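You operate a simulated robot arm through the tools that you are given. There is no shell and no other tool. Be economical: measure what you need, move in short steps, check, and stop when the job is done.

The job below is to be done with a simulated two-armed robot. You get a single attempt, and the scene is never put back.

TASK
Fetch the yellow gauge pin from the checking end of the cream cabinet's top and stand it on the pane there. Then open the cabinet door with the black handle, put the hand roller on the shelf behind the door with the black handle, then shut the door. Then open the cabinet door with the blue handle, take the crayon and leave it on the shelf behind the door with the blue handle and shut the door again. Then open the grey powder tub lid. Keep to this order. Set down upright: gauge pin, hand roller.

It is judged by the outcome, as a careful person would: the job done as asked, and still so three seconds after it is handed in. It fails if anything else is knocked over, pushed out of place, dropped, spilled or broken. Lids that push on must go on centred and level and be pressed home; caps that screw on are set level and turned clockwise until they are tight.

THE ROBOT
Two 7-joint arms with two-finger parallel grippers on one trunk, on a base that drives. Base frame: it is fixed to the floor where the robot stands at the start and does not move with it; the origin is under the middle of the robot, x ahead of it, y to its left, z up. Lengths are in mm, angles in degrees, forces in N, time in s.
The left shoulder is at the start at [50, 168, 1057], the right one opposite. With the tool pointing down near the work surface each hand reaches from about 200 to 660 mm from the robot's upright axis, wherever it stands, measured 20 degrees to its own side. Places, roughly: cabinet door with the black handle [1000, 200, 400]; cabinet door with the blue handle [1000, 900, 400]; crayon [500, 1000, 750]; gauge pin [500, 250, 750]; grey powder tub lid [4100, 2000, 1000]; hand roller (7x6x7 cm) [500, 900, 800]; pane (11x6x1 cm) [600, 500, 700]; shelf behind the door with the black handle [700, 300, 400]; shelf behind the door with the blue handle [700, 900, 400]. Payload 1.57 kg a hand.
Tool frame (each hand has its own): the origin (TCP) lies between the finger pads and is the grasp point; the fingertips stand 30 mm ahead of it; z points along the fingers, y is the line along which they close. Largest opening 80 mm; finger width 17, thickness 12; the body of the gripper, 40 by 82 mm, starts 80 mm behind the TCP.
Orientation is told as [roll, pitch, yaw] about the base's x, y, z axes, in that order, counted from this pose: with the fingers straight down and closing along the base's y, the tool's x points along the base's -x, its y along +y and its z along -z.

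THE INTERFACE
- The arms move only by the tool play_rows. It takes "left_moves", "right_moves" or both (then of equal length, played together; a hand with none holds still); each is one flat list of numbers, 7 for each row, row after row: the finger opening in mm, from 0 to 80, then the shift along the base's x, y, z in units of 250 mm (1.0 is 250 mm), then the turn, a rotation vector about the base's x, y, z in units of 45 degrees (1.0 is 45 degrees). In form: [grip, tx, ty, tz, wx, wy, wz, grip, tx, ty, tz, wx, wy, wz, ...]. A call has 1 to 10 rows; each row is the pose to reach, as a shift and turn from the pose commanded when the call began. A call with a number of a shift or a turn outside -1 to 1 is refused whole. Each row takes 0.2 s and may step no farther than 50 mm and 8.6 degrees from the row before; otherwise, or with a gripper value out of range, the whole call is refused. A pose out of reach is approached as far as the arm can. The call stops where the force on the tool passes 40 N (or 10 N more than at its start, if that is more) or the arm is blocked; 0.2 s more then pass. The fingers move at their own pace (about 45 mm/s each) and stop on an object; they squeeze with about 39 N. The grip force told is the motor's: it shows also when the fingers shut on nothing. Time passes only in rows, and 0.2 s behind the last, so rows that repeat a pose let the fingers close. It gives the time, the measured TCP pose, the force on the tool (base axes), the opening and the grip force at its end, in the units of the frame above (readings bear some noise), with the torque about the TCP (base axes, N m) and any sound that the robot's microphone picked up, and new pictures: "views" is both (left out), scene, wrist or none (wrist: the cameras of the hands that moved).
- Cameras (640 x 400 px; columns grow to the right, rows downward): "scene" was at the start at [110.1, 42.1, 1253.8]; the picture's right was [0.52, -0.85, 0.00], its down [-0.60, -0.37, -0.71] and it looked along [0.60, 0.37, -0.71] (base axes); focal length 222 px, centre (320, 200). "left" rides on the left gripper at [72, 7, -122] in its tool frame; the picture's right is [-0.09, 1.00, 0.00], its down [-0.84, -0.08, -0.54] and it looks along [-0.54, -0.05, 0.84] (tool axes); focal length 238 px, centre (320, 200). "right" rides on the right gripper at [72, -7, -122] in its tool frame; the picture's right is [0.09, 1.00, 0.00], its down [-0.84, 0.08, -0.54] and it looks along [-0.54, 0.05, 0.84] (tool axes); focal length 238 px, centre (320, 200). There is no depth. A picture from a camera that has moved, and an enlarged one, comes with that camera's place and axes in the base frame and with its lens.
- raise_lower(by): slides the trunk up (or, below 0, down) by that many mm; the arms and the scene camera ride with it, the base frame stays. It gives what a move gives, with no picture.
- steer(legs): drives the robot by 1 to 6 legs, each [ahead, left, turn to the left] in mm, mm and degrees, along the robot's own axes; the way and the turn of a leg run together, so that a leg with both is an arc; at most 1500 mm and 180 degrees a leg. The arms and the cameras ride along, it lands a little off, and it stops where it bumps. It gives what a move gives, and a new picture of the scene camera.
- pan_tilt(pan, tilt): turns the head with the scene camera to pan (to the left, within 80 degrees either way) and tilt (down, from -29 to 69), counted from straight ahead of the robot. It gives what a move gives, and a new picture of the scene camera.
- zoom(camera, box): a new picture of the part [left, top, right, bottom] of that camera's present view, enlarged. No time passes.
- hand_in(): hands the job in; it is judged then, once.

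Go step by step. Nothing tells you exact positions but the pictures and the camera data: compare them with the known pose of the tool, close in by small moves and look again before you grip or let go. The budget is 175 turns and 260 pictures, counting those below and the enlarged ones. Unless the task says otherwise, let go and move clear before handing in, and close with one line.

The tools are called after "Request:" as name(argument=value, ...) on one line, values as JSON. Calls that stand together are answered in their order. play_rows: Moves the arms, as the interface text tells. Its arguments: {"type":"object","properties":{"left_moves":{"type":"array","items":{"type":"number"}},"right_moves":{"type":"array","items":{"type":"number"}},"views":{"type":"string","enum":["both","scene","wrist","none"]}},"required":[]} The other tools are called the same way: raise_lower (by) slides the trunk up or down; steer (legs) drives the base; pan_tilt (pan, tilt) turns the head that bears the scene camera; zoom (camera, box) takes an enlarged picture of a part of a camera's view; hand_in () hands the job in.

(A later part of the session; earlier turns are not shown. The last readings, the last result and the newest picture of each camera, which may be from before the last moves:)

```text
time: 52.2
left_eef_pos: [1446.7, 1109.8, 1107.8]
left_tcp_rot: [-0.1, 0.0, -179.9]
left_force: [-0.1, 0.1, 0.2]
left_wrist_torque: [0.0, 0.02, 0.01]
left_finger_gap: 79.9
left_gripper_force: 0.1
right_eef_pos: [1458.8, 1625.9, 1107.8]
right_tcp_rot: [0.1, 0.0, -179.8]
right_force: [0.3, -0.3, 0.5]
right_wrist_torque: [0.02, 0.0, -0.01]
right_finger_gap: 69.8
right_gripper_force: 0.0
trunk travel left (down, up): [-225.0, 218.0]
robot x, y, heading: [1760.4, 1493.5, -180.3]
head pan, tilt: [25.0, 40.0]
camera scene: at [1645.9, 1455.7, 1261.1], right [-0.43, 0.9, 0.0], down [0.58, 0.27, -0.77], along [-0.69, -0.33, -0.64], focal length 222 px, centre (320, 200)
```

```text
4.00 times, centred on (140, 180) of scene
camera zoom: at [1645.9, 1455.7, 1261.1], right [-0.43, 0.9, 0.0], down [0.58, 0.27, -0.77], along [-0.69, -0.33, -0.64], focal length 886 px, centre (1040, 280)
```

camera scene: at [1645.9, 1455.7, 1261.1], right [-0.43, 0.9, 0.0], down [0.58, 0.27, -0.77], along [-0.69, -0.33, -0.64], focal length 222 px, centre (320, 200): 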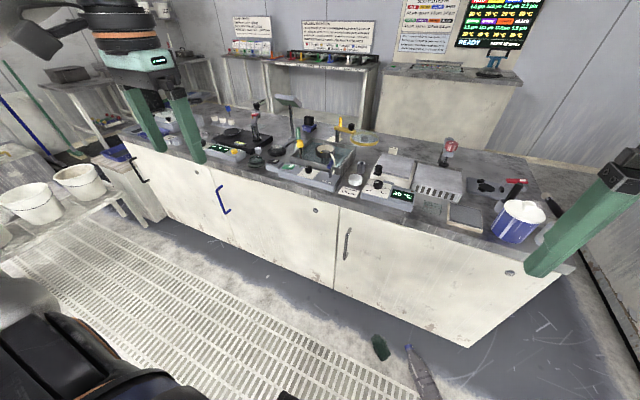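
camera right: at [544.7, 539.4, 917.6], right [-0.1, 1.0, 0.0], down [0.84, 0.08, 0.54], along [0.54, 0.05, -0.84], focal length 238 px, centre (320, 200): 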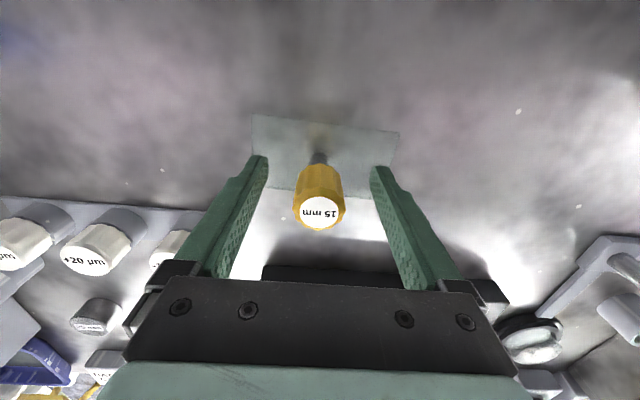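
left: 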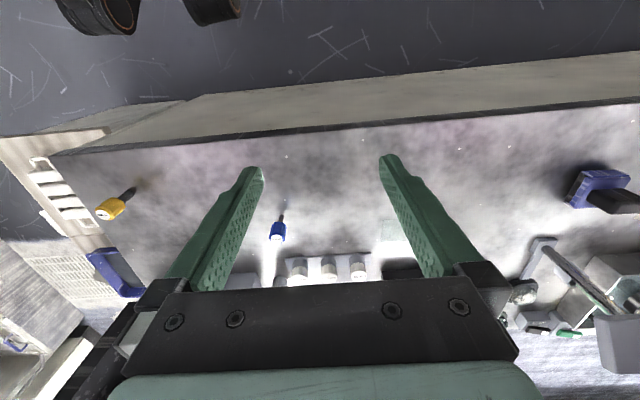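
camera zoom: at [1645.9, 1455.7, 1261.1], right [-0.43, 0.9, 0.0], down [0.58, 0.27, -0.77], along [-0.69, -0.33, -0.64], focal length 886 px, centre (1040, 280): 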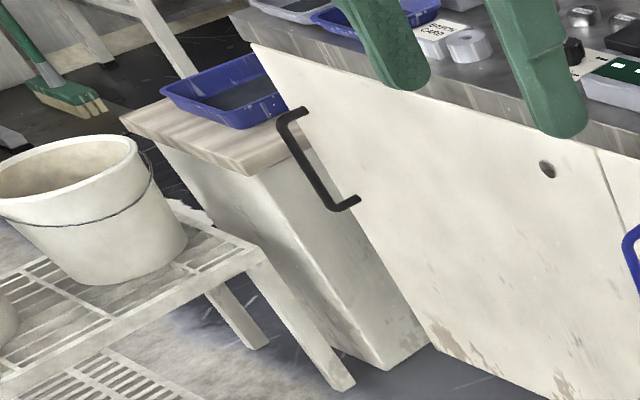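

The handles sit at roughly y −30 (black), 643 (blue) and 1309 (grey), at z of about 540. Each door is about 670 mm wide with its hinge on the high-y side. I'll drive to about (1800, 140) and lower the trunk so the left arm can reach the black handle.

Request:
steer(legs=[[-40, 1000, 0], [0, 330, 0]])

Request:
raise_lower(by=-220)

Request:
pan_tilt(pan=10, tilt=35)

```text
time: 59.1
left_eef_pos: [1494.2, -208.8, 1108.0]
left_tcp_rot: [0.0, 0.0, -179.5]
left_force: [0.2, 0.4, -0.2]
left_wrist_torque: [-0.01, -0.01, 0.01]
left_finger_gap: 80.0
left_gripper_force: 0.0
right_eef_pos: [1502.9, 308.8, 1106.0]
right_tcp_rot: [0.0, 0.1, -179.5]
right_force: [0.7, 0.6, 0.6]
right_wrist_torque: [-0.02, 0.02, -0.02]
right_finger_gap: 70.0
right_gripper_force: 0.1
trunk travel left (down, up): [-225.0, 218.0]
robot x, y, heading: [1807.9, 178.5, -179.4]
head pan, tilt: [25.0, 40.0]
camera scene: at [1691.0, 139.7, 1261.1], right [-0.43, 0.9, 0.0], down [0.58, 0.28, -0.77], along [-0.69, -0.33, -0.64], focal length 222 px, centre (320, 200)
```

scene: 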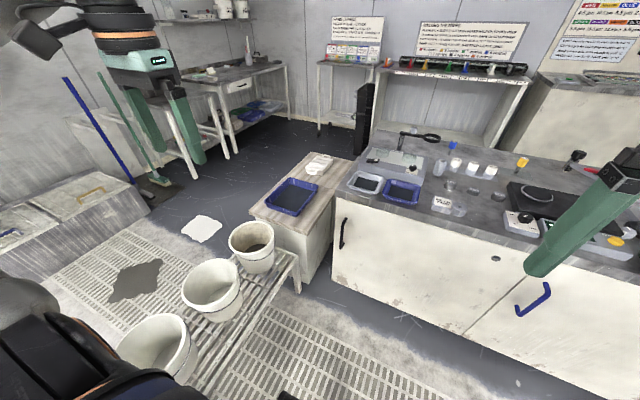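

```text
time: 61.5
left_eef_pos: [1494.9, -207.6, 887.6]
left_tcp_rot: [0.1, 0.0, -179.6]
left_force: [0.0, 0.1, -0.7]
left_wrist_torque: [0.04, 0.0, 0.03]
left_finger_gap: 79.9
left_gripper_force: 0.1
right_eef_pos: [1502.9, 307.7, 887.2]
right_tcp_rot: [0.0, 0.1, -179.6]
right_force: [-0.1, -0.9, 0.0]
right_wrist_torque: [0.0, 0.02, -0.02]
right_finger_gap: 70.2
right_gripper_force: 0.0
trunk travel left (down, up): [-5.0, 438.0]
robot x, y, heading: [1804.8, 178.3, -179.4]
head pan, tilt: [25.0, 40.0]
```

```text
time: 62.2
left_eef_pos: [1493.3, -208.8, 887.8]
left_tcp_rot: [-0.1, 0.0, -179.5]
left_force: [0.3, 0.5, 0.9]
left_wrist_torque: [0.01, -0.03, -0.01]
left_finger_gap: 79.8
left_gripper_force: 0.0
right_eef_pos: [1502.1, 307.9, 885.1]
right_tcp_rot: [0.0, 0.0, -179.6]
right_force: [0.7, 0.2, -0.3]
right_wrist_torque: [0.02, 0.01, 0.02]
right_finger_gap: 69.7
right_gripper_force: 0.1
trunk travel left (down, up): [-5.0, 438.0]
robot x, y, heading: [1804.3, 179.8, -179.1]
head pan, tilt: [10.0, 35.0]
camera scene: at [1681.2, 160.6, 1048.7], right [-0.18, 0.98, 0.0], down [0.56, 0.1, -0.82], along [-0.81, -0.15, -0.57], focal length 222 px, centre (320, 200)
```

scene: 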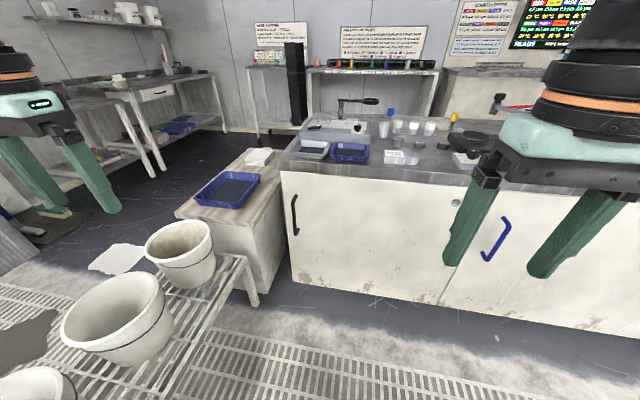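

The black handle triangulates to about (1058, −50, 531). I'll pitch the left hand to horizontal (fingers toward −x) while bringing it down in front of the handle.

Request:
play_rows(left_moves=[80, -0.06, 0.05, -0.13, 0, 0.167, 0, 80, -0.12, 0.1, -0.26, 0, 0.333, 0, 80, -0.18, 0.15, -0.39, 0, 0.5, 0, 80, -0.24, 0.2, -0.52, 0, 0.667, 0, 80, -0.3, 0.25, -0.65, 0, 0.833, 0, 80, -0.36, 0.3, -0.78, 0, 1.0, 0], views="scene")

Request:
play_rows(left_moves=[80, -0.05, 0.05, -0.1, 0, 0.167, 0, 80, -0.1, 0.1, -0.2, 0, 0.333, 0, 80, -0.15, 0.15, -0.3, 0, 0.5, 0, 80, -0.2, 0.2, -0.4, 0, 0.667, 0, 80, -0.25, 0.25, -0.5, 0, 0.833, 0, 80, -0.3, 0.3, -0.6, 0, 1.0, 0])

```text
time: 63.6
left_eef_pos: [1403.5, -131.7, 694.6]
left_tcp_rot: [-0.6, -45.2, -179.3]
left_force: [0.4, 0.0, 0.3]
left_wrist_torque: [-0.04, 0.02, -0.03]
left_finger_gap: 79.8
left_gripper_force: 0.1
right_eef_pos: [1501.8, 308.5, 887.4]
right_tcp_rot: [0.0, 0.0, -179.6]
right_force: [-0.1, -0.1, -0.4]
right_wrist_torque: [-0.02, -0.01, 0.0]
right_finger_gap: 70.0
right_gripper_force: 0.1
trunk travel left (down, up): [-5.0, 438.0]
robot x, y, heading: [1806.6, 177.0, -179.5]
head pan, tilt: [10.0, 35.0]
camera scene: at [1681.2, 160.6, 1048.7], right [-0.18, 0.98, 0.0], down [0.56, 0.1, -0.82], along [-0.81, -0.15, -0.57], focal length 222 px, centre (320, 200)
```

scene: 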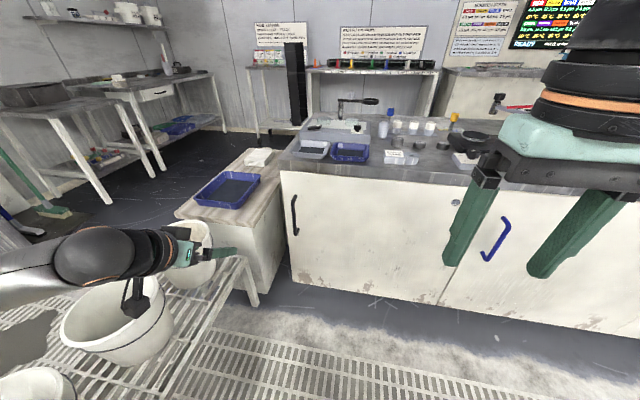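

```text
time: 65.0
left_eef_pos: [1329.2, -58.4, 541.9]
left_tcp_rot: [-87.8, -89.6, -92.2]
left_force: [-1.0, -0.5, 0.6]
left_wrist_torque: [-0.01, 0.0, -0.01]
left_finger_gap: 79.8
left_gripper_force: 0.1
left hand out of reach, approached as far as the arm can: row 1
right_eef_pos: [1501.8, 307.4, 887.2]
right_tcp_rot: [0.0, -0.1, -179.6]
right_force: [-0.4, -0.8, 0.6]
right_wrist_torque: [0.01, 0.0, -0.05]
right_finger_gap: 70.0
right_gripper_force: 0.1
trunk travel left (down, up): [-5.0, 438.0]
robot x, y, heading: [1808.0, 178.1, -179.2]
head pan, tilt: [10.0, 35.0]
camera scene: at [1681.2, 160.7, 1048.8], right [-0.18, 0.98, 0.0], down [0.56, 0.1, -0.82], along [-0.81, -0.15, -0.57], focal length 222 px, centre (320, 200)
camera left: at [1450.0, -62.7, 470.5], right [0.0, -1.0, 0.08], down [0.54, 0.07, 0.84], along [-0.84, 0.04, 0.54], focal length 238 px, centre (320, 200)
```

scene: 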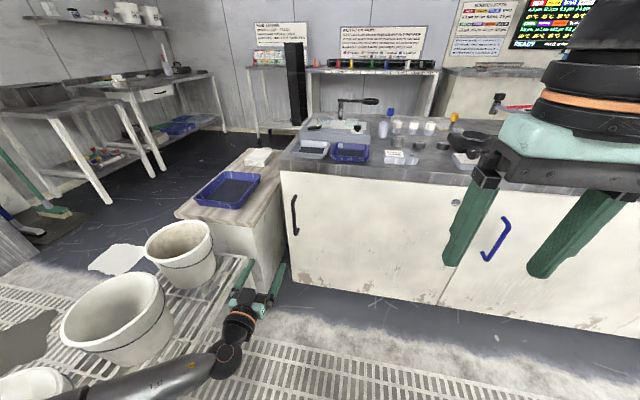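
left: 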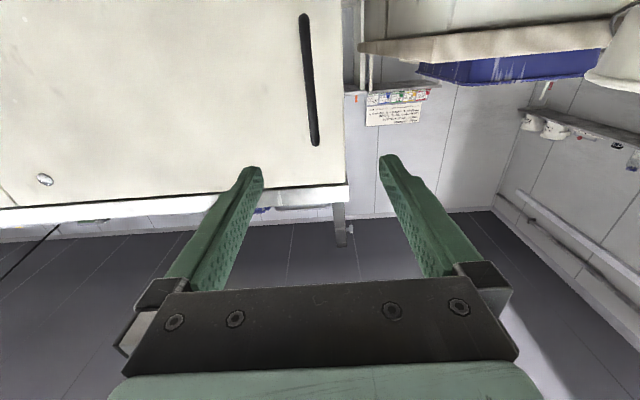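

The wrist camera puts the bar at y ≈ −46, from z 434 to 607. I'll move straight in toward it, stopping short.

Request:
play_rows(left_moves=[80, -0.17, 0.03, -0.03, 0, 0, 0, 80, -0.34, 0.05, -0.06, 0, 0, 0, 80, -0.51, 0.05, -0.07, 0, 0, 0, 80, -0.68, 0.05, -0.07, 0, 0, 0, 80, -0.82, 0.05, -0.07, 0, 0, 0])

Request:
zoom(camera="scene", box=[230, 170, 350, 270])

```text
time: 66.2
left_eef_pos: [1124.3, -43.1, 523.7]
left_tcp_rot: [-86.4, -89.3, -93.5]
left_force: [-0.1, -0.2, -0.8]
left_wrist_torque: [0.05, 0.01, 0.01]
left_finger_gap: 80.2
left_gripper_force: 0.1
right_eef_pos: [1502.9, 308.8, 886.1]
right_tcp_rot: [0.0, 0.1, -179.6]
right_force: [0.0, -0.3, 0.2]
right_wrist_torque: [-0.01, -0.02, -0.01]
right_finger_gap: 70.0
right_gripper_force: 0.1
trunk travel left (down, up): [-5.0, 438.0]
robot x, y, heading: [1805.4, 178.9, -179.5]
head pan, tilt: [10.0, 35.0]
camera scene: at [1681.2, 160.6, 1048.7], right [-0.18, 0.98, 0.0], down [0.56, 0.1, -0.82], along [-0.81, -0.15, -0.57], focal length 222 px, centre (320, 200)
camera left: at [1245.8, -48.9, 452.4], right [0.0, -1.0, 0.08], down [0.54, 0.07, 0.84], along [-0.84, 0.04, 0.54], focal length 238 px, centre (320, 200)
```

scene: 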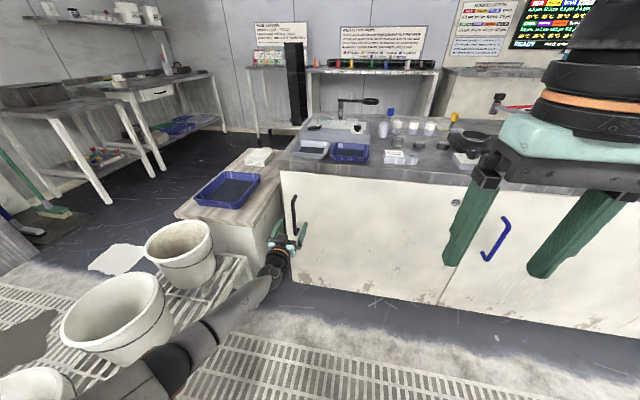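
left: 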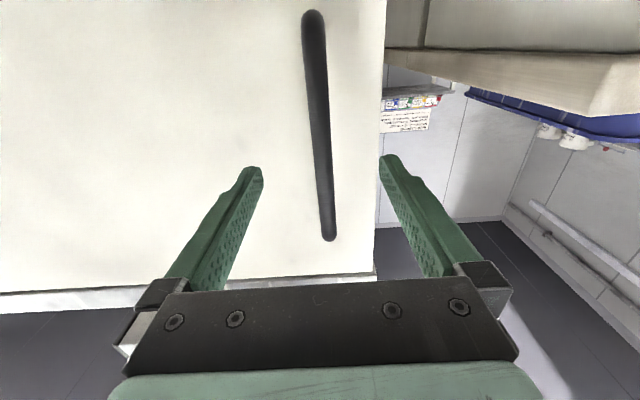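

```text
4.00 times, centred on (290, 220) of scene
camera zoom: at [1681.2, 160.6, 1048.7], right [-0.18, 0.98, 0.0], down [0.56, 0.1, -0.82], along [-0.81, -0.15, -0.57], focal length 886 px, centre (440, 120)
```

zoom: 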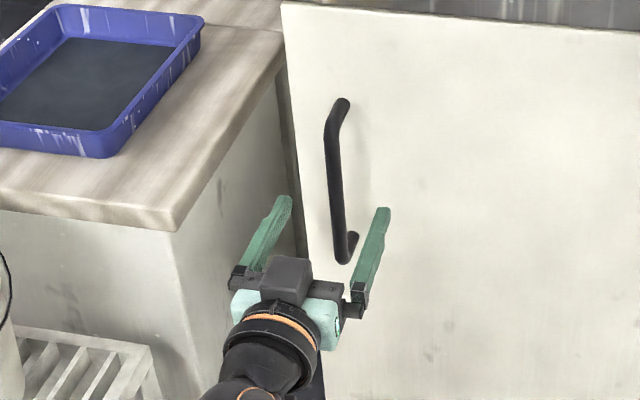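

The bar is between x 1058 and 1084, level with the fingertips. I'll go in 40 mm and close.

Request:
play_rows(left_moves=[80, -0.08, -0.012, 0, 0, 0, 0, 80, -0.16, -0.012, 0, 0, 0, 0, 80, -0.16, -0.012, 0, 0, 0, 0])

Request:
zoom(camera="scene", box=[230, 170, 350, 270])

```text
time: 67.0
left_eef_pos: [1085.1, -49.1, 525.9]
left_tcp_rot: [-93.2, -89.5, -86.8]
left_force: [0.0, 0.3, 0.1]
left_wrist_torque: [-0.01, 0.03, 0.01]
left_finger_gap: 80.0
left_gripper_force: 0.1
right_eef_pos: [1501.8, 308.0, 886.7]
right_tcp_rot: [0.0, 0.0, -179.5]
right_force: [0.7, 0.7, 0.0]
right_wrist_torque: [-0.02, 0.03, 0.01]
right_finger_gap: 70.1
right_gripper_force: 0.1
trunk travel left (down, up): [-5.0, 438.0]
robot x, y, heading: [1811.3, 177.7, -179.5]
head pan, tilt: [10.0, 35.0]
camera scene: at [1681.2, 160.6, 1048.7], right [-0.18, 0.98, 0.0], down [0.56, 0.1, -0.82], along [-0.81, -0.15, -0.57], focal length 222 px, centre (320, 200)
camera left: at [1205.9, -53.3, 453.7], right [0.0, -1.0, 0.08], down [0.54, 0.07, 0.84], along [-0.84, 0.04, 0.54], focal length 238 px, centre (320, 200)
```

scene: 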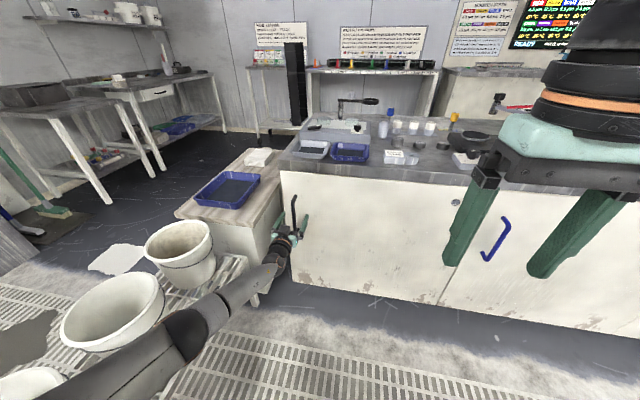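
left: 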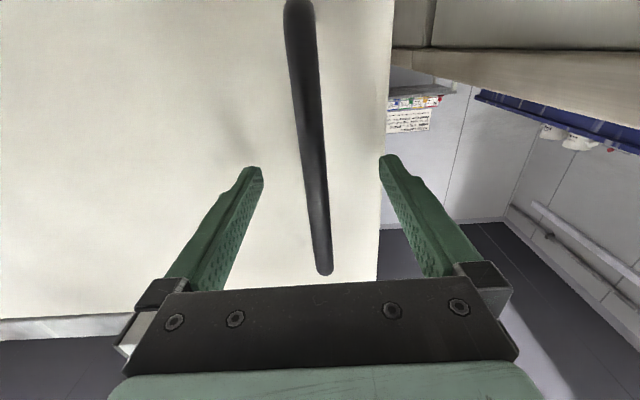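

```text
4.00 times, centred on (290, 220) of scene
camera zoom: at [1681.2, 160.6, 1048.7], right [-0.18, 0.98, 0.0], down [0.56, 0.1, -0.82], along [-0.81, -0.15, -0.57], focal length 886 px, centre (440, 120)
```

zoom: 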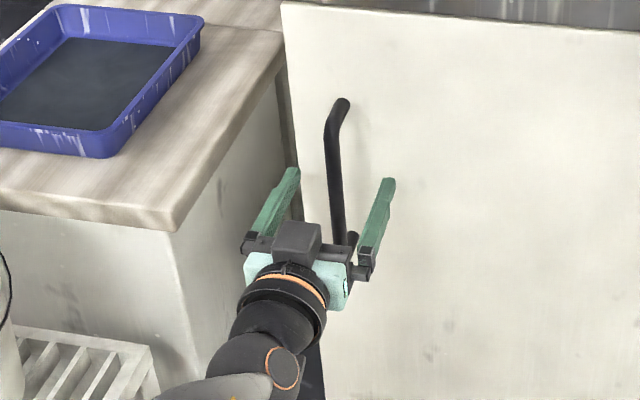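

The bar is right at the grasp point. I'll close on it.

Request:
play_rows(left_moves=[0, 0, 0, 0, 0, 0, 0, 0, 0, 0, 0, 0, 0, 0, 0, 0, 0, 0, 0, 0, 0, 0, 0, 0, 0, 0, 0, 0, 0, 0, 0, 0, 0, 0, 0], views="wrist")

```text
time: 68.2
left_eef_pos: [1084.0, -47.2, 524.3]
left_tcp_rot: [-87.7, -89.6, -92.4]
left_force: [-1.4, 5.9, -1.0]
left_wrist_torque: [-0.24, 0.04, -0.02]
left_finger_gap: 13.9
left_gripper_force: 24.0
right_eef_pos: [1501.7, 308.5, 886.0]
right_tcp_rot: [0.0, 0.0, -179.5]
right_force: [0.2, -0.5, -0.5]
right_wrist_torque: [0.01, 0.0, -0.01]
right_finger_gap: 69.8
right_gripper_force: 0.0
trunk travel left (down, up): [-5.0, 438.0]
robot x, y, heading: [1806.5, 178.0, -179.7]
head pan, tilt: [10.0, 35.0]
camera left: at [1206.1, -51.8, 453.6], right [0.0, -1.0, 0.09], down [0.54, 0.07, 0.84], along [-0.84, 0.05, 0.54], focal length 238 px, centre (320, 200)
```

left: 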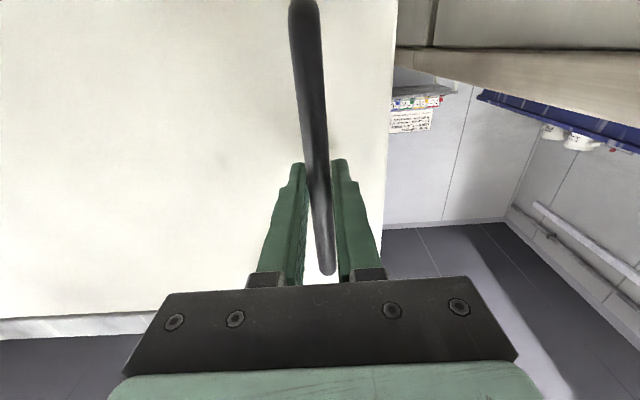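

The handle is held with a 14 mm gap. I'll pull along the door's arc, yawing with it.

Request:
play_rows(left_moves=[0, 0.168, 0.017, 0, 0, 0, 0.089, 0, 0.334, 0.045, 0, 0, 0, 0.178, 0, 0.499, 0.085, 0, 0, 0, 0.267, 0, 0.66, 0.136, 0, 0, 0, 0.356, 0, 0.816, 0.2, 0, 0, 0, 0.444, 0, 0.968, 0.272, 0, 0, 0, 0.533])

```text
time: 69.2
left_eef_pos: [1220.7, -20.7, 525.1]
left_tcp_rot: [-122.8, -89.8, -45.0]
left_force: [-1.5, 6.0, -6.2]
left_wrist_torque: [-0.09, 0.06, 0.0]
left_finger_gap: 13.6
left_gripper_force: 30.5
right_eef_pos: [1502.1, 309.0, 886.1]
right_tcp_rot: [0.0, 0.1, -179.7]
right_force: [0.1, 0.6, -0.8]
right_wrist_torque: [-0.04, -0.02, 0.0]
right_finger_gap: 70.0
right_gripper_force: 0.1
trunk travel left (down, up): [-5.0, 438.0]
robot x, y, heading: [1803.8, 178.7, -179.6]
head pan, tilt: [10.0, 35.0]
stopped in row 4 (left hand): the force on the tool passed its limit (the readings are from after the stop); the commanded pose is now the measured one
camera scene: at [1680.4, 161.0, 1048.3], right [-0.18, 0.98, 0.0], down [0.57, 0.1, -0.82], along [-0.81, -0.15, -0.57], focal length 222 px, centre (320, 200)
camera left: at [1340.2, -1.3, 454.8], right [0.21, -0.97, 0.09], down [0.52, 0.19, 0.84], along [-0.83, -0.13, 0.54], focal length 238 px, centre (320, 200)
```

scene: 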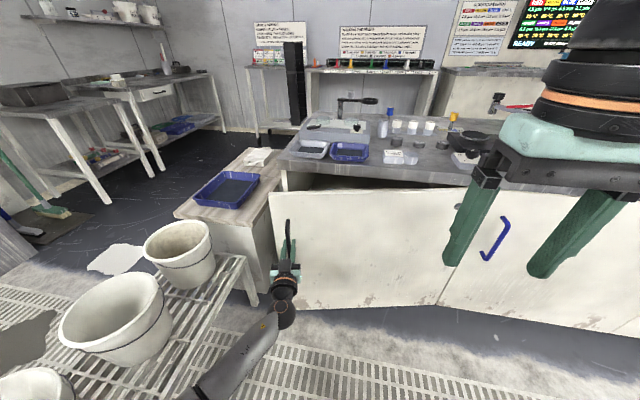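
left: 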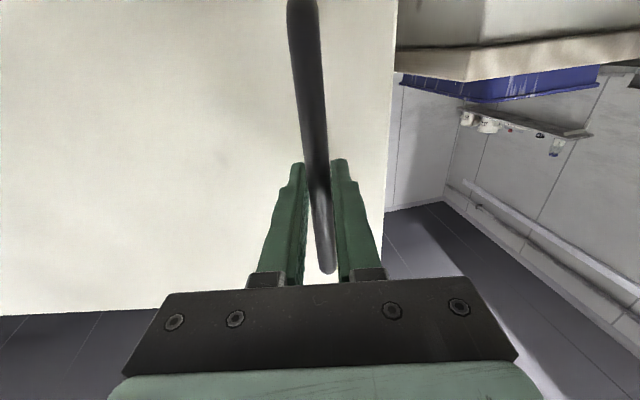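

The door is open about 13°. The pull only tripped on speed, so I'll continue with smaller steps.

Request:
play_rows(left_moves=[0, 0.101, 0.027, 0, 0, 0, 0.056, 0, 0.2, 0.064, 0, 0, 0, 0.111, 0, 0.297, 0.106, 0, 0, 0, 0.167, 0, 0.392, 0.152, 0, 0, 0, 0.222, 0, 0.486, 0.201, 0, 0, 0, 0.278, 0, 0.576, 0.255, 0, 0, 0, 0.333, 0, 0.664, 0.312, 0, 0, 0, 0.389, 0, 0.75, 0.375, 0, 0, 0, 0.444])

```text
time: 69.5
left_eef_pos: [1222.0, -20.7, 527.2]
left_tcp_rot: [139.2, -89.7, 52.7]
left_force: [-1.7, 7.0, -12.4]
left_wrist_torque: [0.17, 0.04, -0.02]
left_finger_gap: 14.0
left_gripper_force: 30.8
right_eef_pos: [1502.5, 310.5, 886.5]
right_tcp_rot: [0.0, 0.1, -179.7]
right_force: [0.3, 0.7, -0.1]
right_wrist_torque: [0.01, -0.01, -0.01]
right_finger_gap: 70.1
right_gripper_force: 0.1
trunk travel left (down, up): [-5.0, 438.0]
robot x, y, heading: [1808.3, 173.8, -179.8]
head pan, tilt: [10.0, 35.0]
stopped in row 1 (left hand): the force on the tool passed its limit (the readings are from after the stop); the commanded pose is now the measured one
camera scene: at [1680.2, 161.5, 1048.3], right [-0.18, 0.98, 0.0], down [0.57, 0.1, -0.82], along [-0.81, -0.15, -0.57], focal length 222 px, centre (320, 200)
camera left: at [1341.8, -1.6, 455.9], right [0.21, -0.97, 0.1], down [0.52, 0.19, 0.83], along [-0.83, -0.12, 0.54], focal length 238 px, centre (320, 200)
```

scene: 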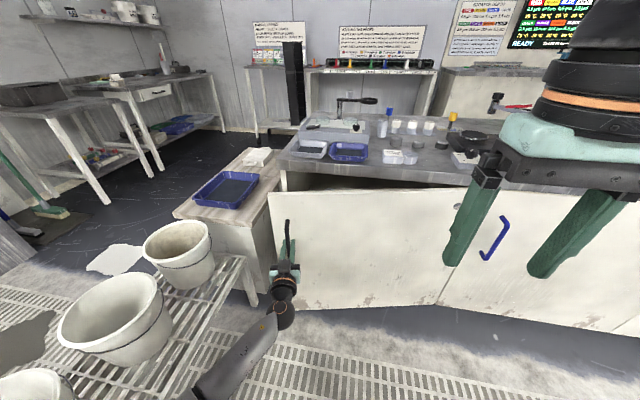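
left: 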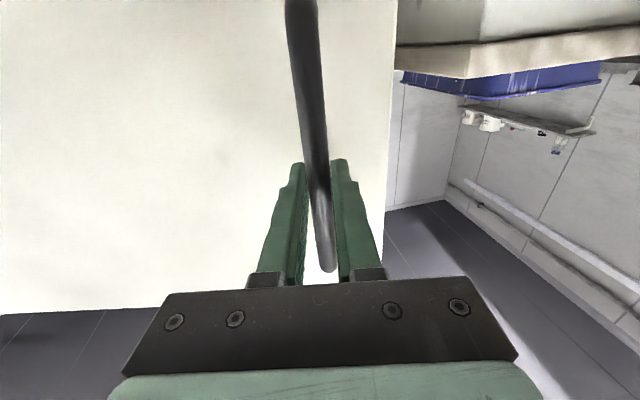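

The hand is blocked at about 13°. I'll look closely at where the arm might be touching something.

Request:
zoom(camera="scene", box=[140, 180, 340, 400])

Request:
pan_tilt(pan=40, tilt=60)

```text
1.82 times, centred on (240, 290) of scene
camera zoom: at [1680.2, 161.5, 1048.3], right [-0.18, 0.98, 0.0], down [0.57, 0.1, -0.82], along [-0.81, -0.15, -0.57], focal length 403 px, centre (466, 36)
```

zoom: 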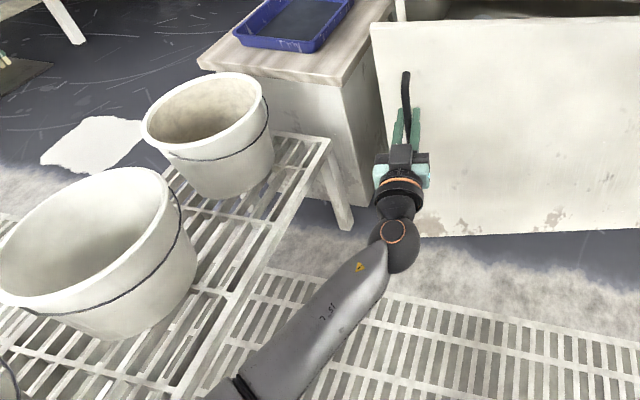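

```text
time: 70.4
left_eef_pos: [1221.8, -20.6, 528.0]
left_tcp_rot: [141.0, -89.7, 50.8]
left_force: [-4.3, 14.3, -20.8]
left_wrist_torque: [0.19, -0.33, 0.0]
left_finger_gap: 13.9
left_gripper_force: 30.6
right_eef_pos: [1502.0, 308.8, 886.0]
right_tcp_rot: [0.0, 0.1, -179.8]
right_force: [0.5, 0.0, -0.2]
right_wrist_torque: [0.0, 0.0, -0.02]
right_finger_gap: 70.0
right_gripper_force: 0.0
trunk travel left (down, up): [-5.0, 438.0]
robot x, y, heading: [1806.3, 177.7, -179.7]
head pan, tilt: [40.0, 60.0]
camera scene: at [1715.4, 133.5, 1014.1], right [-0.65, 0.76, 0.0], down [0.66, 0.56, -0.5], along [-0.38, -0.32, -0.87], focal length 222 px, centre (320, 200)
```

scene: 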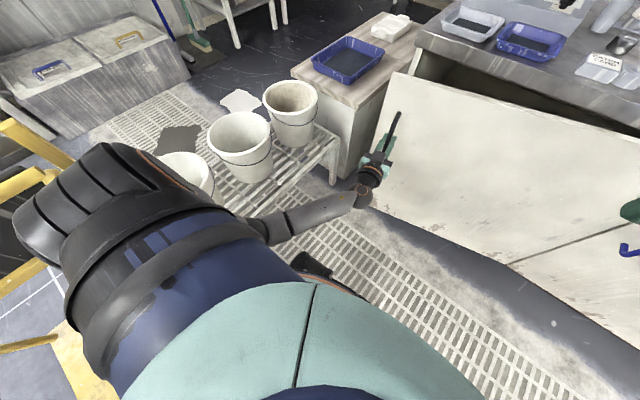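

The arm has little room left to fold, so I'll pull with the base along the door's chord, in a small step first.

Request:
steer(legs=[[-50, -15, 0]])

```text
time: 71.3
left_eef_pos: [1270.0, -4.1, 528.7]
left_tcp_rot: [148.2, -89.6, 43.5]
left_force: [-8.6, 23.9, -19.1]
left_wrist_torque: [0.05, 0.2, -0.11]
left_finger_gap: 13.9
left_gripper_force: 30.2
right_eef_pos: [1551.7, 324.9, 885.1]
right_tcp_rot: [0.0, 0.0, -179.8]
right_force: [0.4, 0.1, -1.1]
right_wrist_torque: [-0.01, 0.03, -0.02]
right_finger_gap: 70.0
right_gripper_force: 0.1
trunk travel left (down, up): [-5.0, 438.0]
robot x, y, heading: [1856.3, 194.2, -179.8]
head pan, tilt: [40.0, 60.0]
camera scene: at [1764.2, 148.1, 1013.9], right [-0.65, 0.76, 0.0], down [0.66, 0.56, -0.5], along [-0.38, -0.32, -0.87], focal length 222 px, centre (320, 200)
```

scene: 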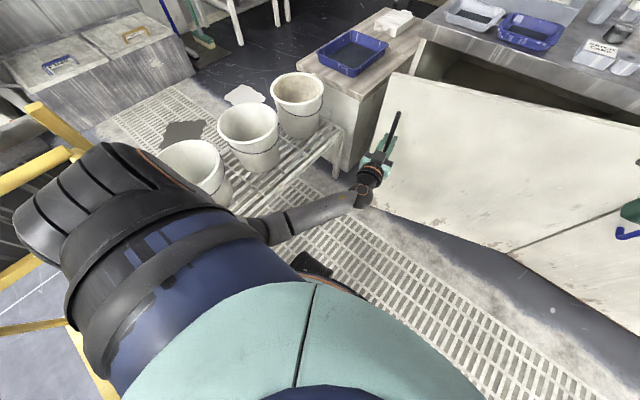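

That worked: the door is at about 18°. I'll continue the base pull along the arc.

Request:
steer(legs=[[-122, -72, 0]])

```text
time: 72.7
left_eef_pos: [1392.2, 58.8, 528.4]
left_tcp_rot: [137.3, -89.5, 55.8]
left_force: [21.0, -32.2, -7.9]
left_wrist_torque: [0.44, -0.29, 0.14]
left_finger_gap: 13.8
left_gripper_force: 30.1
right_eef_pos: [1672.3, 396.6, 887.1]
right_tcp_rot: [0.0, -0.1, -179.7]
right_force: [1.0, -0.2, 0.5]
right_wrist_torque: [-0.02, -0.03, -0.04]
right_finger_gap: 69.9
right_gripper_force: 0.1
trunk travel left (down, up): [-5.0, 438.0]
robot x, y, heading: [1975.6, 261.4, -179.6]
head pan, tilt: [40.0, 60.0]
camera scene: at [1885.9, 219.9, 1014.3], right [-0.65, 0.76, 0.0], down [0.66, 0.56, -0.5], along [-0.38, -0.32, -0.87], focal length 222 px, centre (320, 200)
```

scene: 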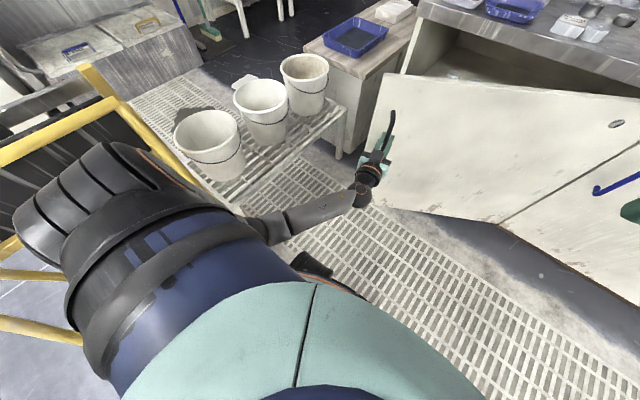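

The door is at about 33°. I'll keep pulling along the next chord.

Request:
steer(legs=[[-118, -102, 0]])

```text
time: 74.1
left_eef_pos: [1508.6, 160.7, 527.7]
left_tcp_rot: [133.1, -89.6, 60.1]
left_force: [13.4, -13.3, -2.0]
left_wrist_torque: [0.45, -0.19, 0.08]
left_finger_gap: 13.5
left_gripper_force: 30.4
right_eef_pos: [1788.2, 497.8, 886.2]
right_tcp_rot: [0.0, 0.0, -179.8]
right_force: [-0.3, 0.4, 0.1]
right_wrist_torque: [0.0, 0.06, 0.03]
right_finger_gap: 69.9
right_gripper_force: 0.0
trunk travel left (down, up): [-5.0, 438.0]
robot x, y, heading: [2090.6, 369.4, -179.7]
head pan, tilt: [40.0, 60.0]
camera scene: at [2001.8, 322.1, 1014.4], right [-0.65, 0.76, 0.0], down [0.66, 0.56, -0.5], along [-0.38, -0.32, -0.87], focal length 222 px, centre (320, 200)
```

scene: 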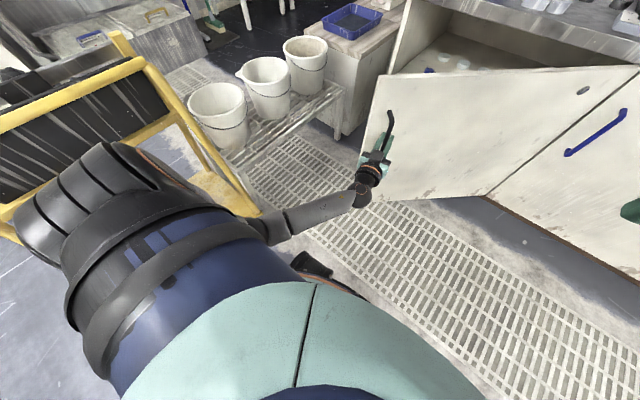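

The door is at about 46° and the shelf shows inside. Two more chords should swing it to about 80°.

Request:
steer(legs=[[-55, -72, 0], [-42, -97, 0]])

```text
time: 75.7
left_eef_pos: [1581.2, 261.7, 528.4]
left_tcp_rot: [137.9, -89.4, 56.4]
left_force: [0.9, -0.5, 1.2]
left_wrist_torque: [0.35, 0.35, 0.02]
left_finger_gap: 13.7
left_gripper_force: 30.1
right_eef_pos: [1858.4, 608.2, 885.4]
right_tcp_rot: [0.1, 0.0, -179.5]
right_force: [0.6, 0.4, 0.0]
right_wrist_torque: [0.0, 0.0, 0.01]
right_finger_gap: 69.9
right_gripper_force: 0.1
trunk travel left (down, up): [-5.0, 438.0]
robot x, y, heading: [2165.3, 479.2, -179.5]
head pan, tilt: [40.0, 60.0]
stopped in leg 2: the force on the tool passed its limit (the readings are from after the stop); the commanded pose is now the measured one
camera scene: at [2073.9, 433.6, 1014.3], right [-0.65, 0.76, 0.0], down [0.66, 0.56, -0.5], along [-0.38, -0.32, -0.87], focal length 222 px, centre (320, 200)
```

scene: 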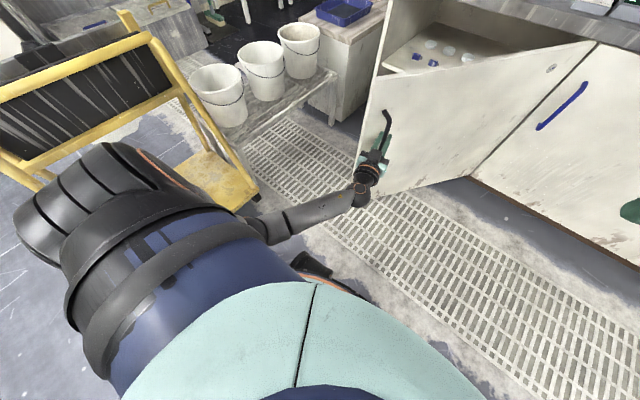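

The door is at about 57°. To keep the grip square, I'll swing the whole robot rigidly about the hinge, strafing right while turning left.

Request:
steer(legs=[[-17, -245, 12.5], [-17, -245, 12.5]])

```text
time: 77.3
left_eef_pos: [1624.7, 353.2, 526.8]
left_tcp_rot: [138.1, -89.3, 66.7]
left_force: [1.1, -0.6, 0.7]
left_wrist_torque: [0.38, 0.37, -0.02]
left_finger_gap: 14.0
left_gripper_force: 29.9
right_eef_pos: [1837.4, 743.8, 886.7]
right_tcp_rot: [0.1, -0.2, -169.6]
right_force: [0.1, -0.6, 0.5]
right_wrist_torque: [0.02, 0.0, 0.01]
right_finger_gap: 70.0
right_gripper_force: 0.0
trunk travel left (down, up): [-5.0, 438.0]
robot x, y, heading: [2158.7, 667.2, -169.3]
head pan, tilt: [40.0, 60.0]
stopped in leg 1: the force on the tool passed its limit (the readings are from after the stop); the commanded pose is now the measured one
camera scene: at [2078.6, 608.2, 1014.3], right [-0.77, 0.64, 0.0], down [0.55, 0.67, -0.5], along [-0.32, -0.38, -0.87], focal length 222 px, centre (320, 200)
```

scene: 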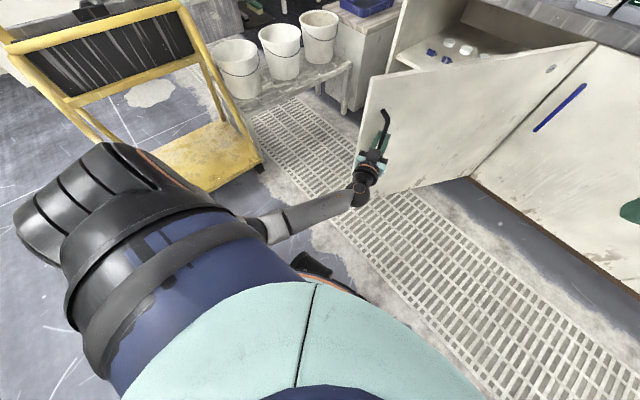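

The door is at about 67°. One more swing of the same kind.

Request:
steer(legs=[[-10, -160, 8], [-10, -160, 8], [-10, -160, 8]])

```text
time: 78.6
left_eef_pos: [1645.4, 418.6, 528.0]
left_tcp_rot: [137.6, -89.1, 75.2]
left_force: [1.8, 0.5, 1.6]
left_wrist_torque: [0.42, 0.39, -0.03]
left_finger_gap: 13.5
left_gripper_force: 30.0
right_eef_pos: [1806.6, 839.4, 886.5]
right_tcp_rot: [0.0, -0.1, -162.8]
right_force: [-0.6, -0.8, -0.3]
right_wrist_torque: [0.05, 0.02, -0.02]
right_finger_gap: 70.0
right_gripper_force: 0.1
trunk travel left (down, up): [-5.0, 438.0]
robot x, y, heading: [2140.5, 804.2, -163.1]
head pan, tilt: [40.0, 60.0]
stopped in leg 1: the force on the tool passed its limit (the readings are from after the stop); the commanded pose is now the measured one
camera scene: at [2062.9, 733.5, 1014.3], right [-0.84, 0.54, 0.0], down [0.47, 0.73, -0.5], along [-0.27, -0.42, -0.87], focal length 222 px, centre (320, 200)
```

scene: 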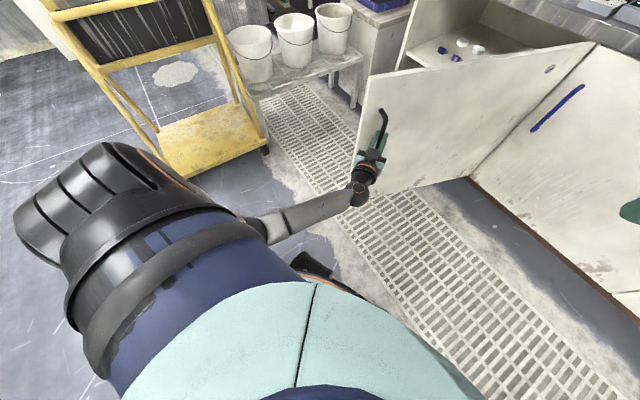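

The door is at about 73°. Another swing to bring it near square.

Request:
steer(legs=[[-8, -120, 6], [-8, -120, 6], [-8, -120, 6]])

```text
time: 80.0
left_eef_pos: [1657.6, 482.1, 527.6]
left_tcp_rot: [137.1, -89.2, 82.7]
left_force: [1.5, 0.0, 1.7]
left_wrist_torque: [0.39, 0.36, -0.01]
left_finger_gap: 13.7
left_gripper_force: 30.5
right_eef_pos: [1771.1, 922.6, 886.1]
right_tcp_rot: [0.1, 0.1, -156.7]
right_force: [-0.4, -0.7, -0.5]
right_wrist_torque: [0.0, -0.02, 0.01]
right_finger_gap: 70.0
right_gripper_force: 0.1
trunk travel left (down, up): [-5.0, 438.0]
robot x, y, heading: [2105.3, 919.7, -156.8]
head pan, tilt: [40.0, 60.0]
stopped in leg 1: the force on the tool passed its limit (the readings are from after the stop); the commanded pose is now the measured one
camera scene: at [2036.6, 843.8, 1014.3], right [-0.89, 0.45, 0.0], down [0.39, 0.77, -0.5], along [-0.23, -0.45, -0.87], focal length 222 px, centre (320, 200)
```

scene: 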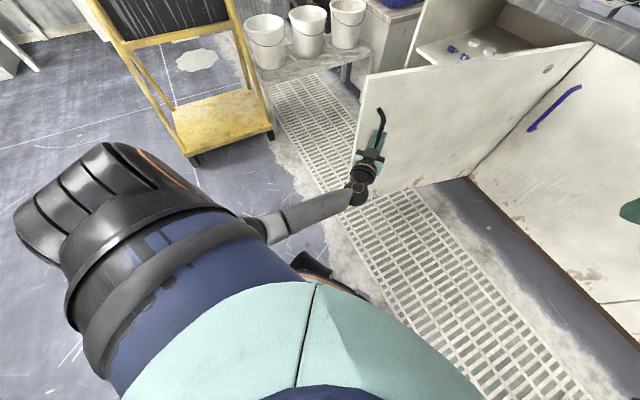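

The door is at about 80°, which is enough. I'll open the fingers a little and back the hand straight off the bar.

Request:
play_rows(left_moves=[24, 0, 0, 0, 0, 0, 0, 30, 0.03, 0.02, 0, 0, 0, 0, 36, 0.13, 0.09, 0, 0, 0, 0, 40, 0.26, 0.19, 0, 0, 0, 0, 40, 0.39, 0.28, 0, 0, 0, 0, 40, 0.45, 0.37, 0.05, 0, 0, 0])

```text
time: 81.2
left_eef_pos: [1772.1, 447.2, 554.2]
left_tcp_rot: [157.1, -84.3, 74.0]
left_force: [0.1, -0.1, 0.1]
left_wrist_torque: [-0.02, -0.04, 0.0]
left_finger_gap: 39.8
left_gripper_force: 0.1
right_eef_pos: [1771.7, 921.5, 887.4]
right_tcp_rot: [0.0, -0.1, -156.7]
right_force: [0.0, -0.2, -0.5]
right_wrist_torque: [0.0, -0.02, -0.02]
right_finger_gap: 70.0
right_gripper_force: 0.0
trunk travel left (down, up): [-5.0, 438.0]
robot x, y, heading: [2101.0, 920.0, -156.7]
head pan, tilt: [40.0, 60.0]
stopped in row 6 (left hand): the arm was blocked; the commanded pose is now the measured one
camera scene: at [2036.8, 843.4, 1014.3], right [-0.89, 0.45, 0.0], down [0.39, 0.77, -0.5], along [-0.23, -0.45, -0.87], focal length 222 px, centre (320, 200)
camera left: at [1850.9, 532.3, 473.6], right [0.78, -0.62, 0.13], down [0.3, 0.55, 0.78], along [-0.55, -0.57, 0.61], focal length 238 px, centre (320, 200)
```

scene: 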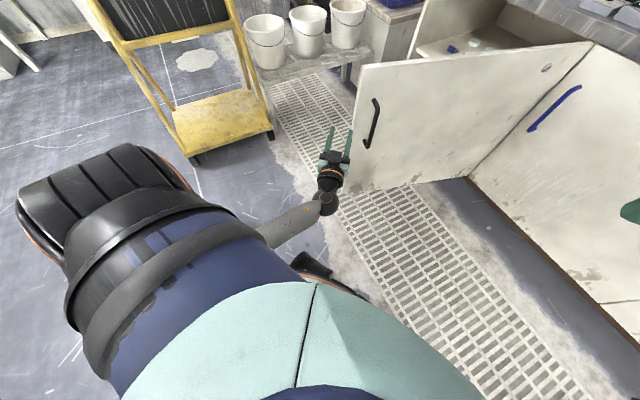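
left: 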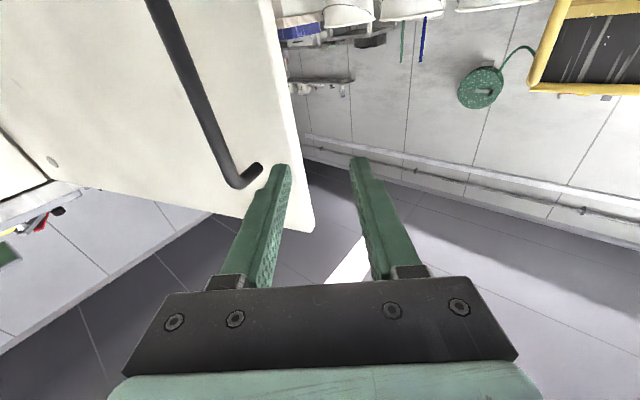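

The hand is free of the handle. I'll back the base off, raise the trunk, then lift the left hand to travel height.

Request:
steer(legs=[[-150, -100, 0]])

Request:
raise_lower(by=220)

Request:
play_rows(left_moves=[40, -0.06, -0.05, 0.16, 0, 0, 0, 40, -0.1, -0.1, 0.32, 0, 0, 0, 40, -0.12, -0.12, 0.5, 0, 0, 0, 40, -0.12, -0.12, 0.68, 0, 0, 0, 40, -0.12, -0.12, 0.86, 0, 0, 0, 40, -0.12, -0.12, 1, 0, 0, 0])

```text
time: 82.7
left_eef_pos: [1865.9, 598.9, 555.4]
left_tcp_rot: [158.0, -84.3, 72.7]
left_force: [-0.7, 0.7, 0.0]
left_wrist_torque: [-0.01, 0.03, 0.0]
left_finger_gap: 40.0
left_gripper_force: 0.0
right_eef_pos: [1867.6, 1071.2, 887.4]
right_tcp_rot: [0.0, 0.0, -157.0]
right_force: [0.0, 0.8, 0.5]
right_wrist_torque: [0.01, 0.0, 0.02]
right_finger_gap: 70.2
right_gripper_force: 0.1
trunk travel left (down, up): [-5.0, 438.0]
robot x, y, heading: [2201.9, 1064.0, -157.0]
head pan, tilt: [40.0, 60.0]
camera scene: at [2132.2, 991.9, 1014.3], right [-0.89, 0.45, 0.0], down [0.39, 0.77, -0.5], along [-0.23, -0.44, -0.87], focal length 222 px, centre (320, 200)
```

scene: 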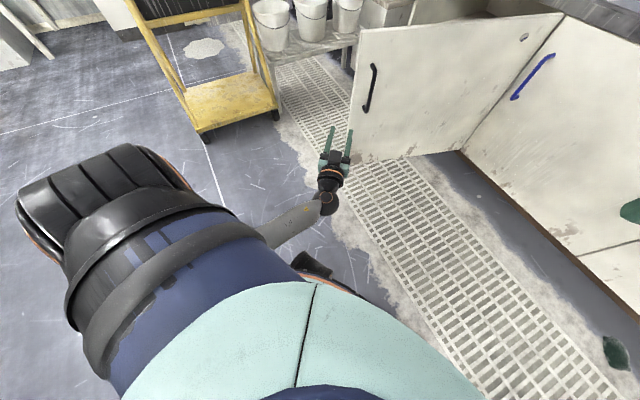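

```text
time: 85.0
left_eef_pos: [1864.3, 598.4, 775.6]
left_tcp_rot: [157.7, -84.2, 73.1]
left_force: [-0.5, 1.0, -0.1]
left_wrist_torque: [0.03, 0.01, 0.02]
left_finger_gap: 39.9
left_gripper_force: 0.1
right_eef_pos: [1867.3, 1072.3, 1105.9]
right_tcp_rot: [0.1, -0.1, -157.0]
right_force: [0.2, -0.3, -0.7]
right_wrist_torque: [0.02, 0.0, 0.03]
right_finger_gap: 69.8
right_gripper_force: 0.1
trunk travel left (down, up): [-225.0, 218.0]
robot x, y, heading: [2197.9, 1065.8, -157.1]
head pan, tilt: [40.0, 60.0]
```

```text
time: 86.4
left_eef_pos: [1837.5, 568.2, 1023.5]
left_tcp_rot: [155.4, -84.1, 75.5]
left_force: [0.7, 0.3, 0.0]
left_wrist_torque: [0.02, 0.01, 0.02]
left_finger_gap: 40.0
left_gripper_force: 0.1
right_eef_pos: [1867.6, 1071.9, 1106.7]
right_tcp_rot: [0.1, -0.1, -156.9]
right_force: [-0.1, -0.5, 0.4]
right_wrist_torque: [-0.02, 0.02, -0.01]
right_finger_gap: 70.2
right_gripper_force: 0.1
trunk travel left (down, up): [-225.0, 218.0]
robot x, y, heading: [2203.3, 1069.1, -157.2]
head pan, tilt: [40.0, 60.0]
camera scene: at [2132.3, 993.2, 1234.3], right [-0.89, 0.45, 0.0], down [0.39, 0.77, -0.5], along [-0.23, -0.45, -0.87], focal length 222 px, centre (320, 200)
camera left: at [1916.5, 651.3, 941.5], right [0.77, -0.62, 0.13], down [0.3, 0.55, 0.78], along [-0.55, -0.56, 0.61], focal length 238 px, centre (320, 200)
```

scene: 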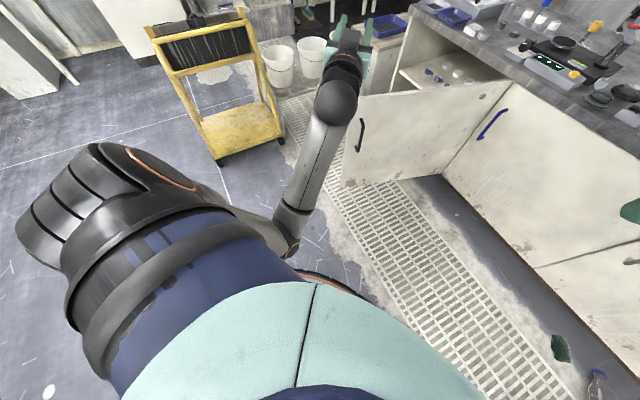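
left: 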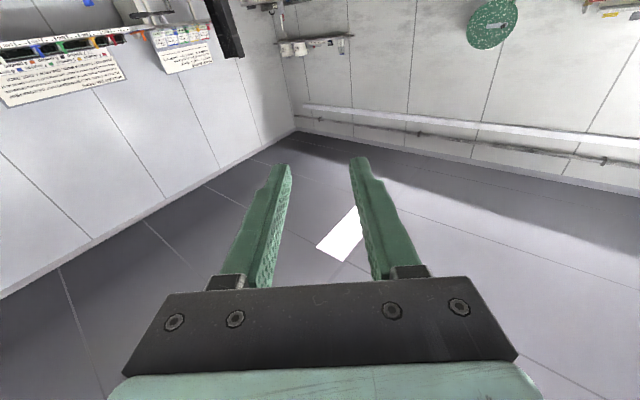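

The door stays open. Now I'll retrace the route to the near side for the roller: turn to −y, back up to y 2285, then check before the gap.

Request:
steer(legs=[[0, 0, 67], [-1000, 0, 0], [-216, 0, 0], [0, -700, 0]])

Request:
pan_tilt(pan=-70, tilt=40)

```text
time: 99.2
left_eef_pos: [1823.1, 1743.1, 1024.4]
left_tcp_rot: [156.4, -84.1, 143.1]
left_force: [0.1, -0.1, -0.7]
left_wrist_torque: [0.04, 0.0, -0.02]
left_finger_gap: 40.1
left_gripper_force: 0.0
right_eef_pos: [1363.5, 1954.6, 1106.6]
right_tcp_rot: [0.2, 0.0, -88.1]
right_force: [0.1, -0.2, -0.6]
right_wrist_torque: [-0.02, 0.01, 0.0]
right_finger_gap: 70.1
right_gripper_force: 0.0
trunk travel left (down, up): [-225.0, 218.0]
robot x, y, heading: [1484.7, 2263.4, -88.5]
head pan, tilt: [40.0, 60.0]
camera scene: at [1534.0, 2172.1, 1234.4], right [-0.75, -0.67, 0.0], down [-0.58, 0.65, -0.5], along [0.33, -0.37, -0.87], focal length 222 px, centre (320, 200)
```

scene: 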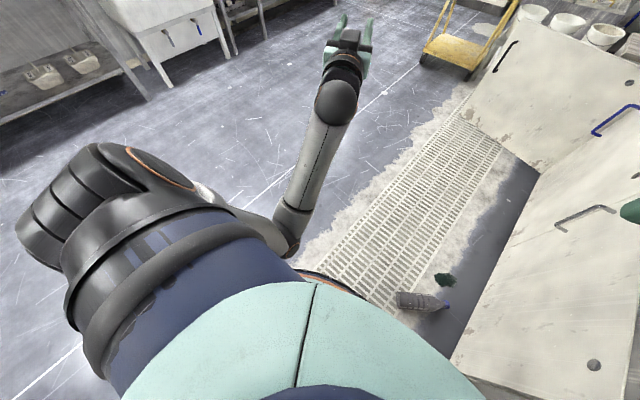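

```text
time: 101.1
left_eef_pos: [1822.4, 1742.7, 1024.0]
left_tcp_rot: [156.3, -84.0, 143.3]
left_force: [0.4, 0.1, 1.1]
left_wrist_torque: [0.0, -0.01, 0.0]
left_finger_gap: 40.3
left_gripper_force: 0.0
right_eef_pos: [1363.5, 1955.6, 1106.1]
right_tcp_rot: [0.1, -0.2, -88.2]
right_force: [-0.9, 0.8, -0.3]
right_wrist_torque: [0.01, 0.0, 0.02]
right_finger_gap: 70.0
right_gripper_force: 0.1
trunk travel left (down, up): [-225.0, 218.0]
robot x, y, heading: [1487.3, 2260.0, -88.4]
head pan, tilt: [-70.0, 40.0]
camera scene: at [1410.8, 2190.3, 1261.1], right [-0.37, 0.93, 0.0], down [0.6, 0.24, -0.77], along [-0.71, -0.28, -0.64], focal length 222 px, centre (320, 200)
```

scene: 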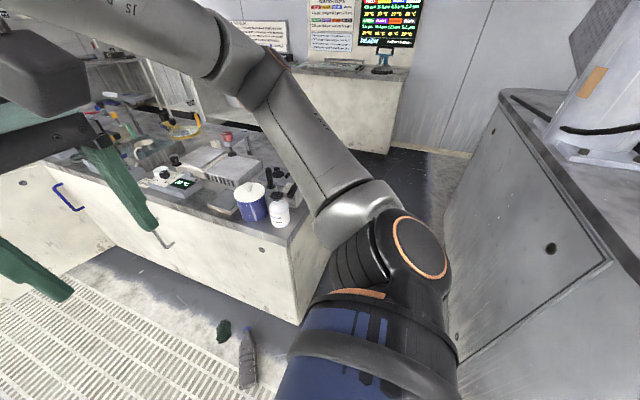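

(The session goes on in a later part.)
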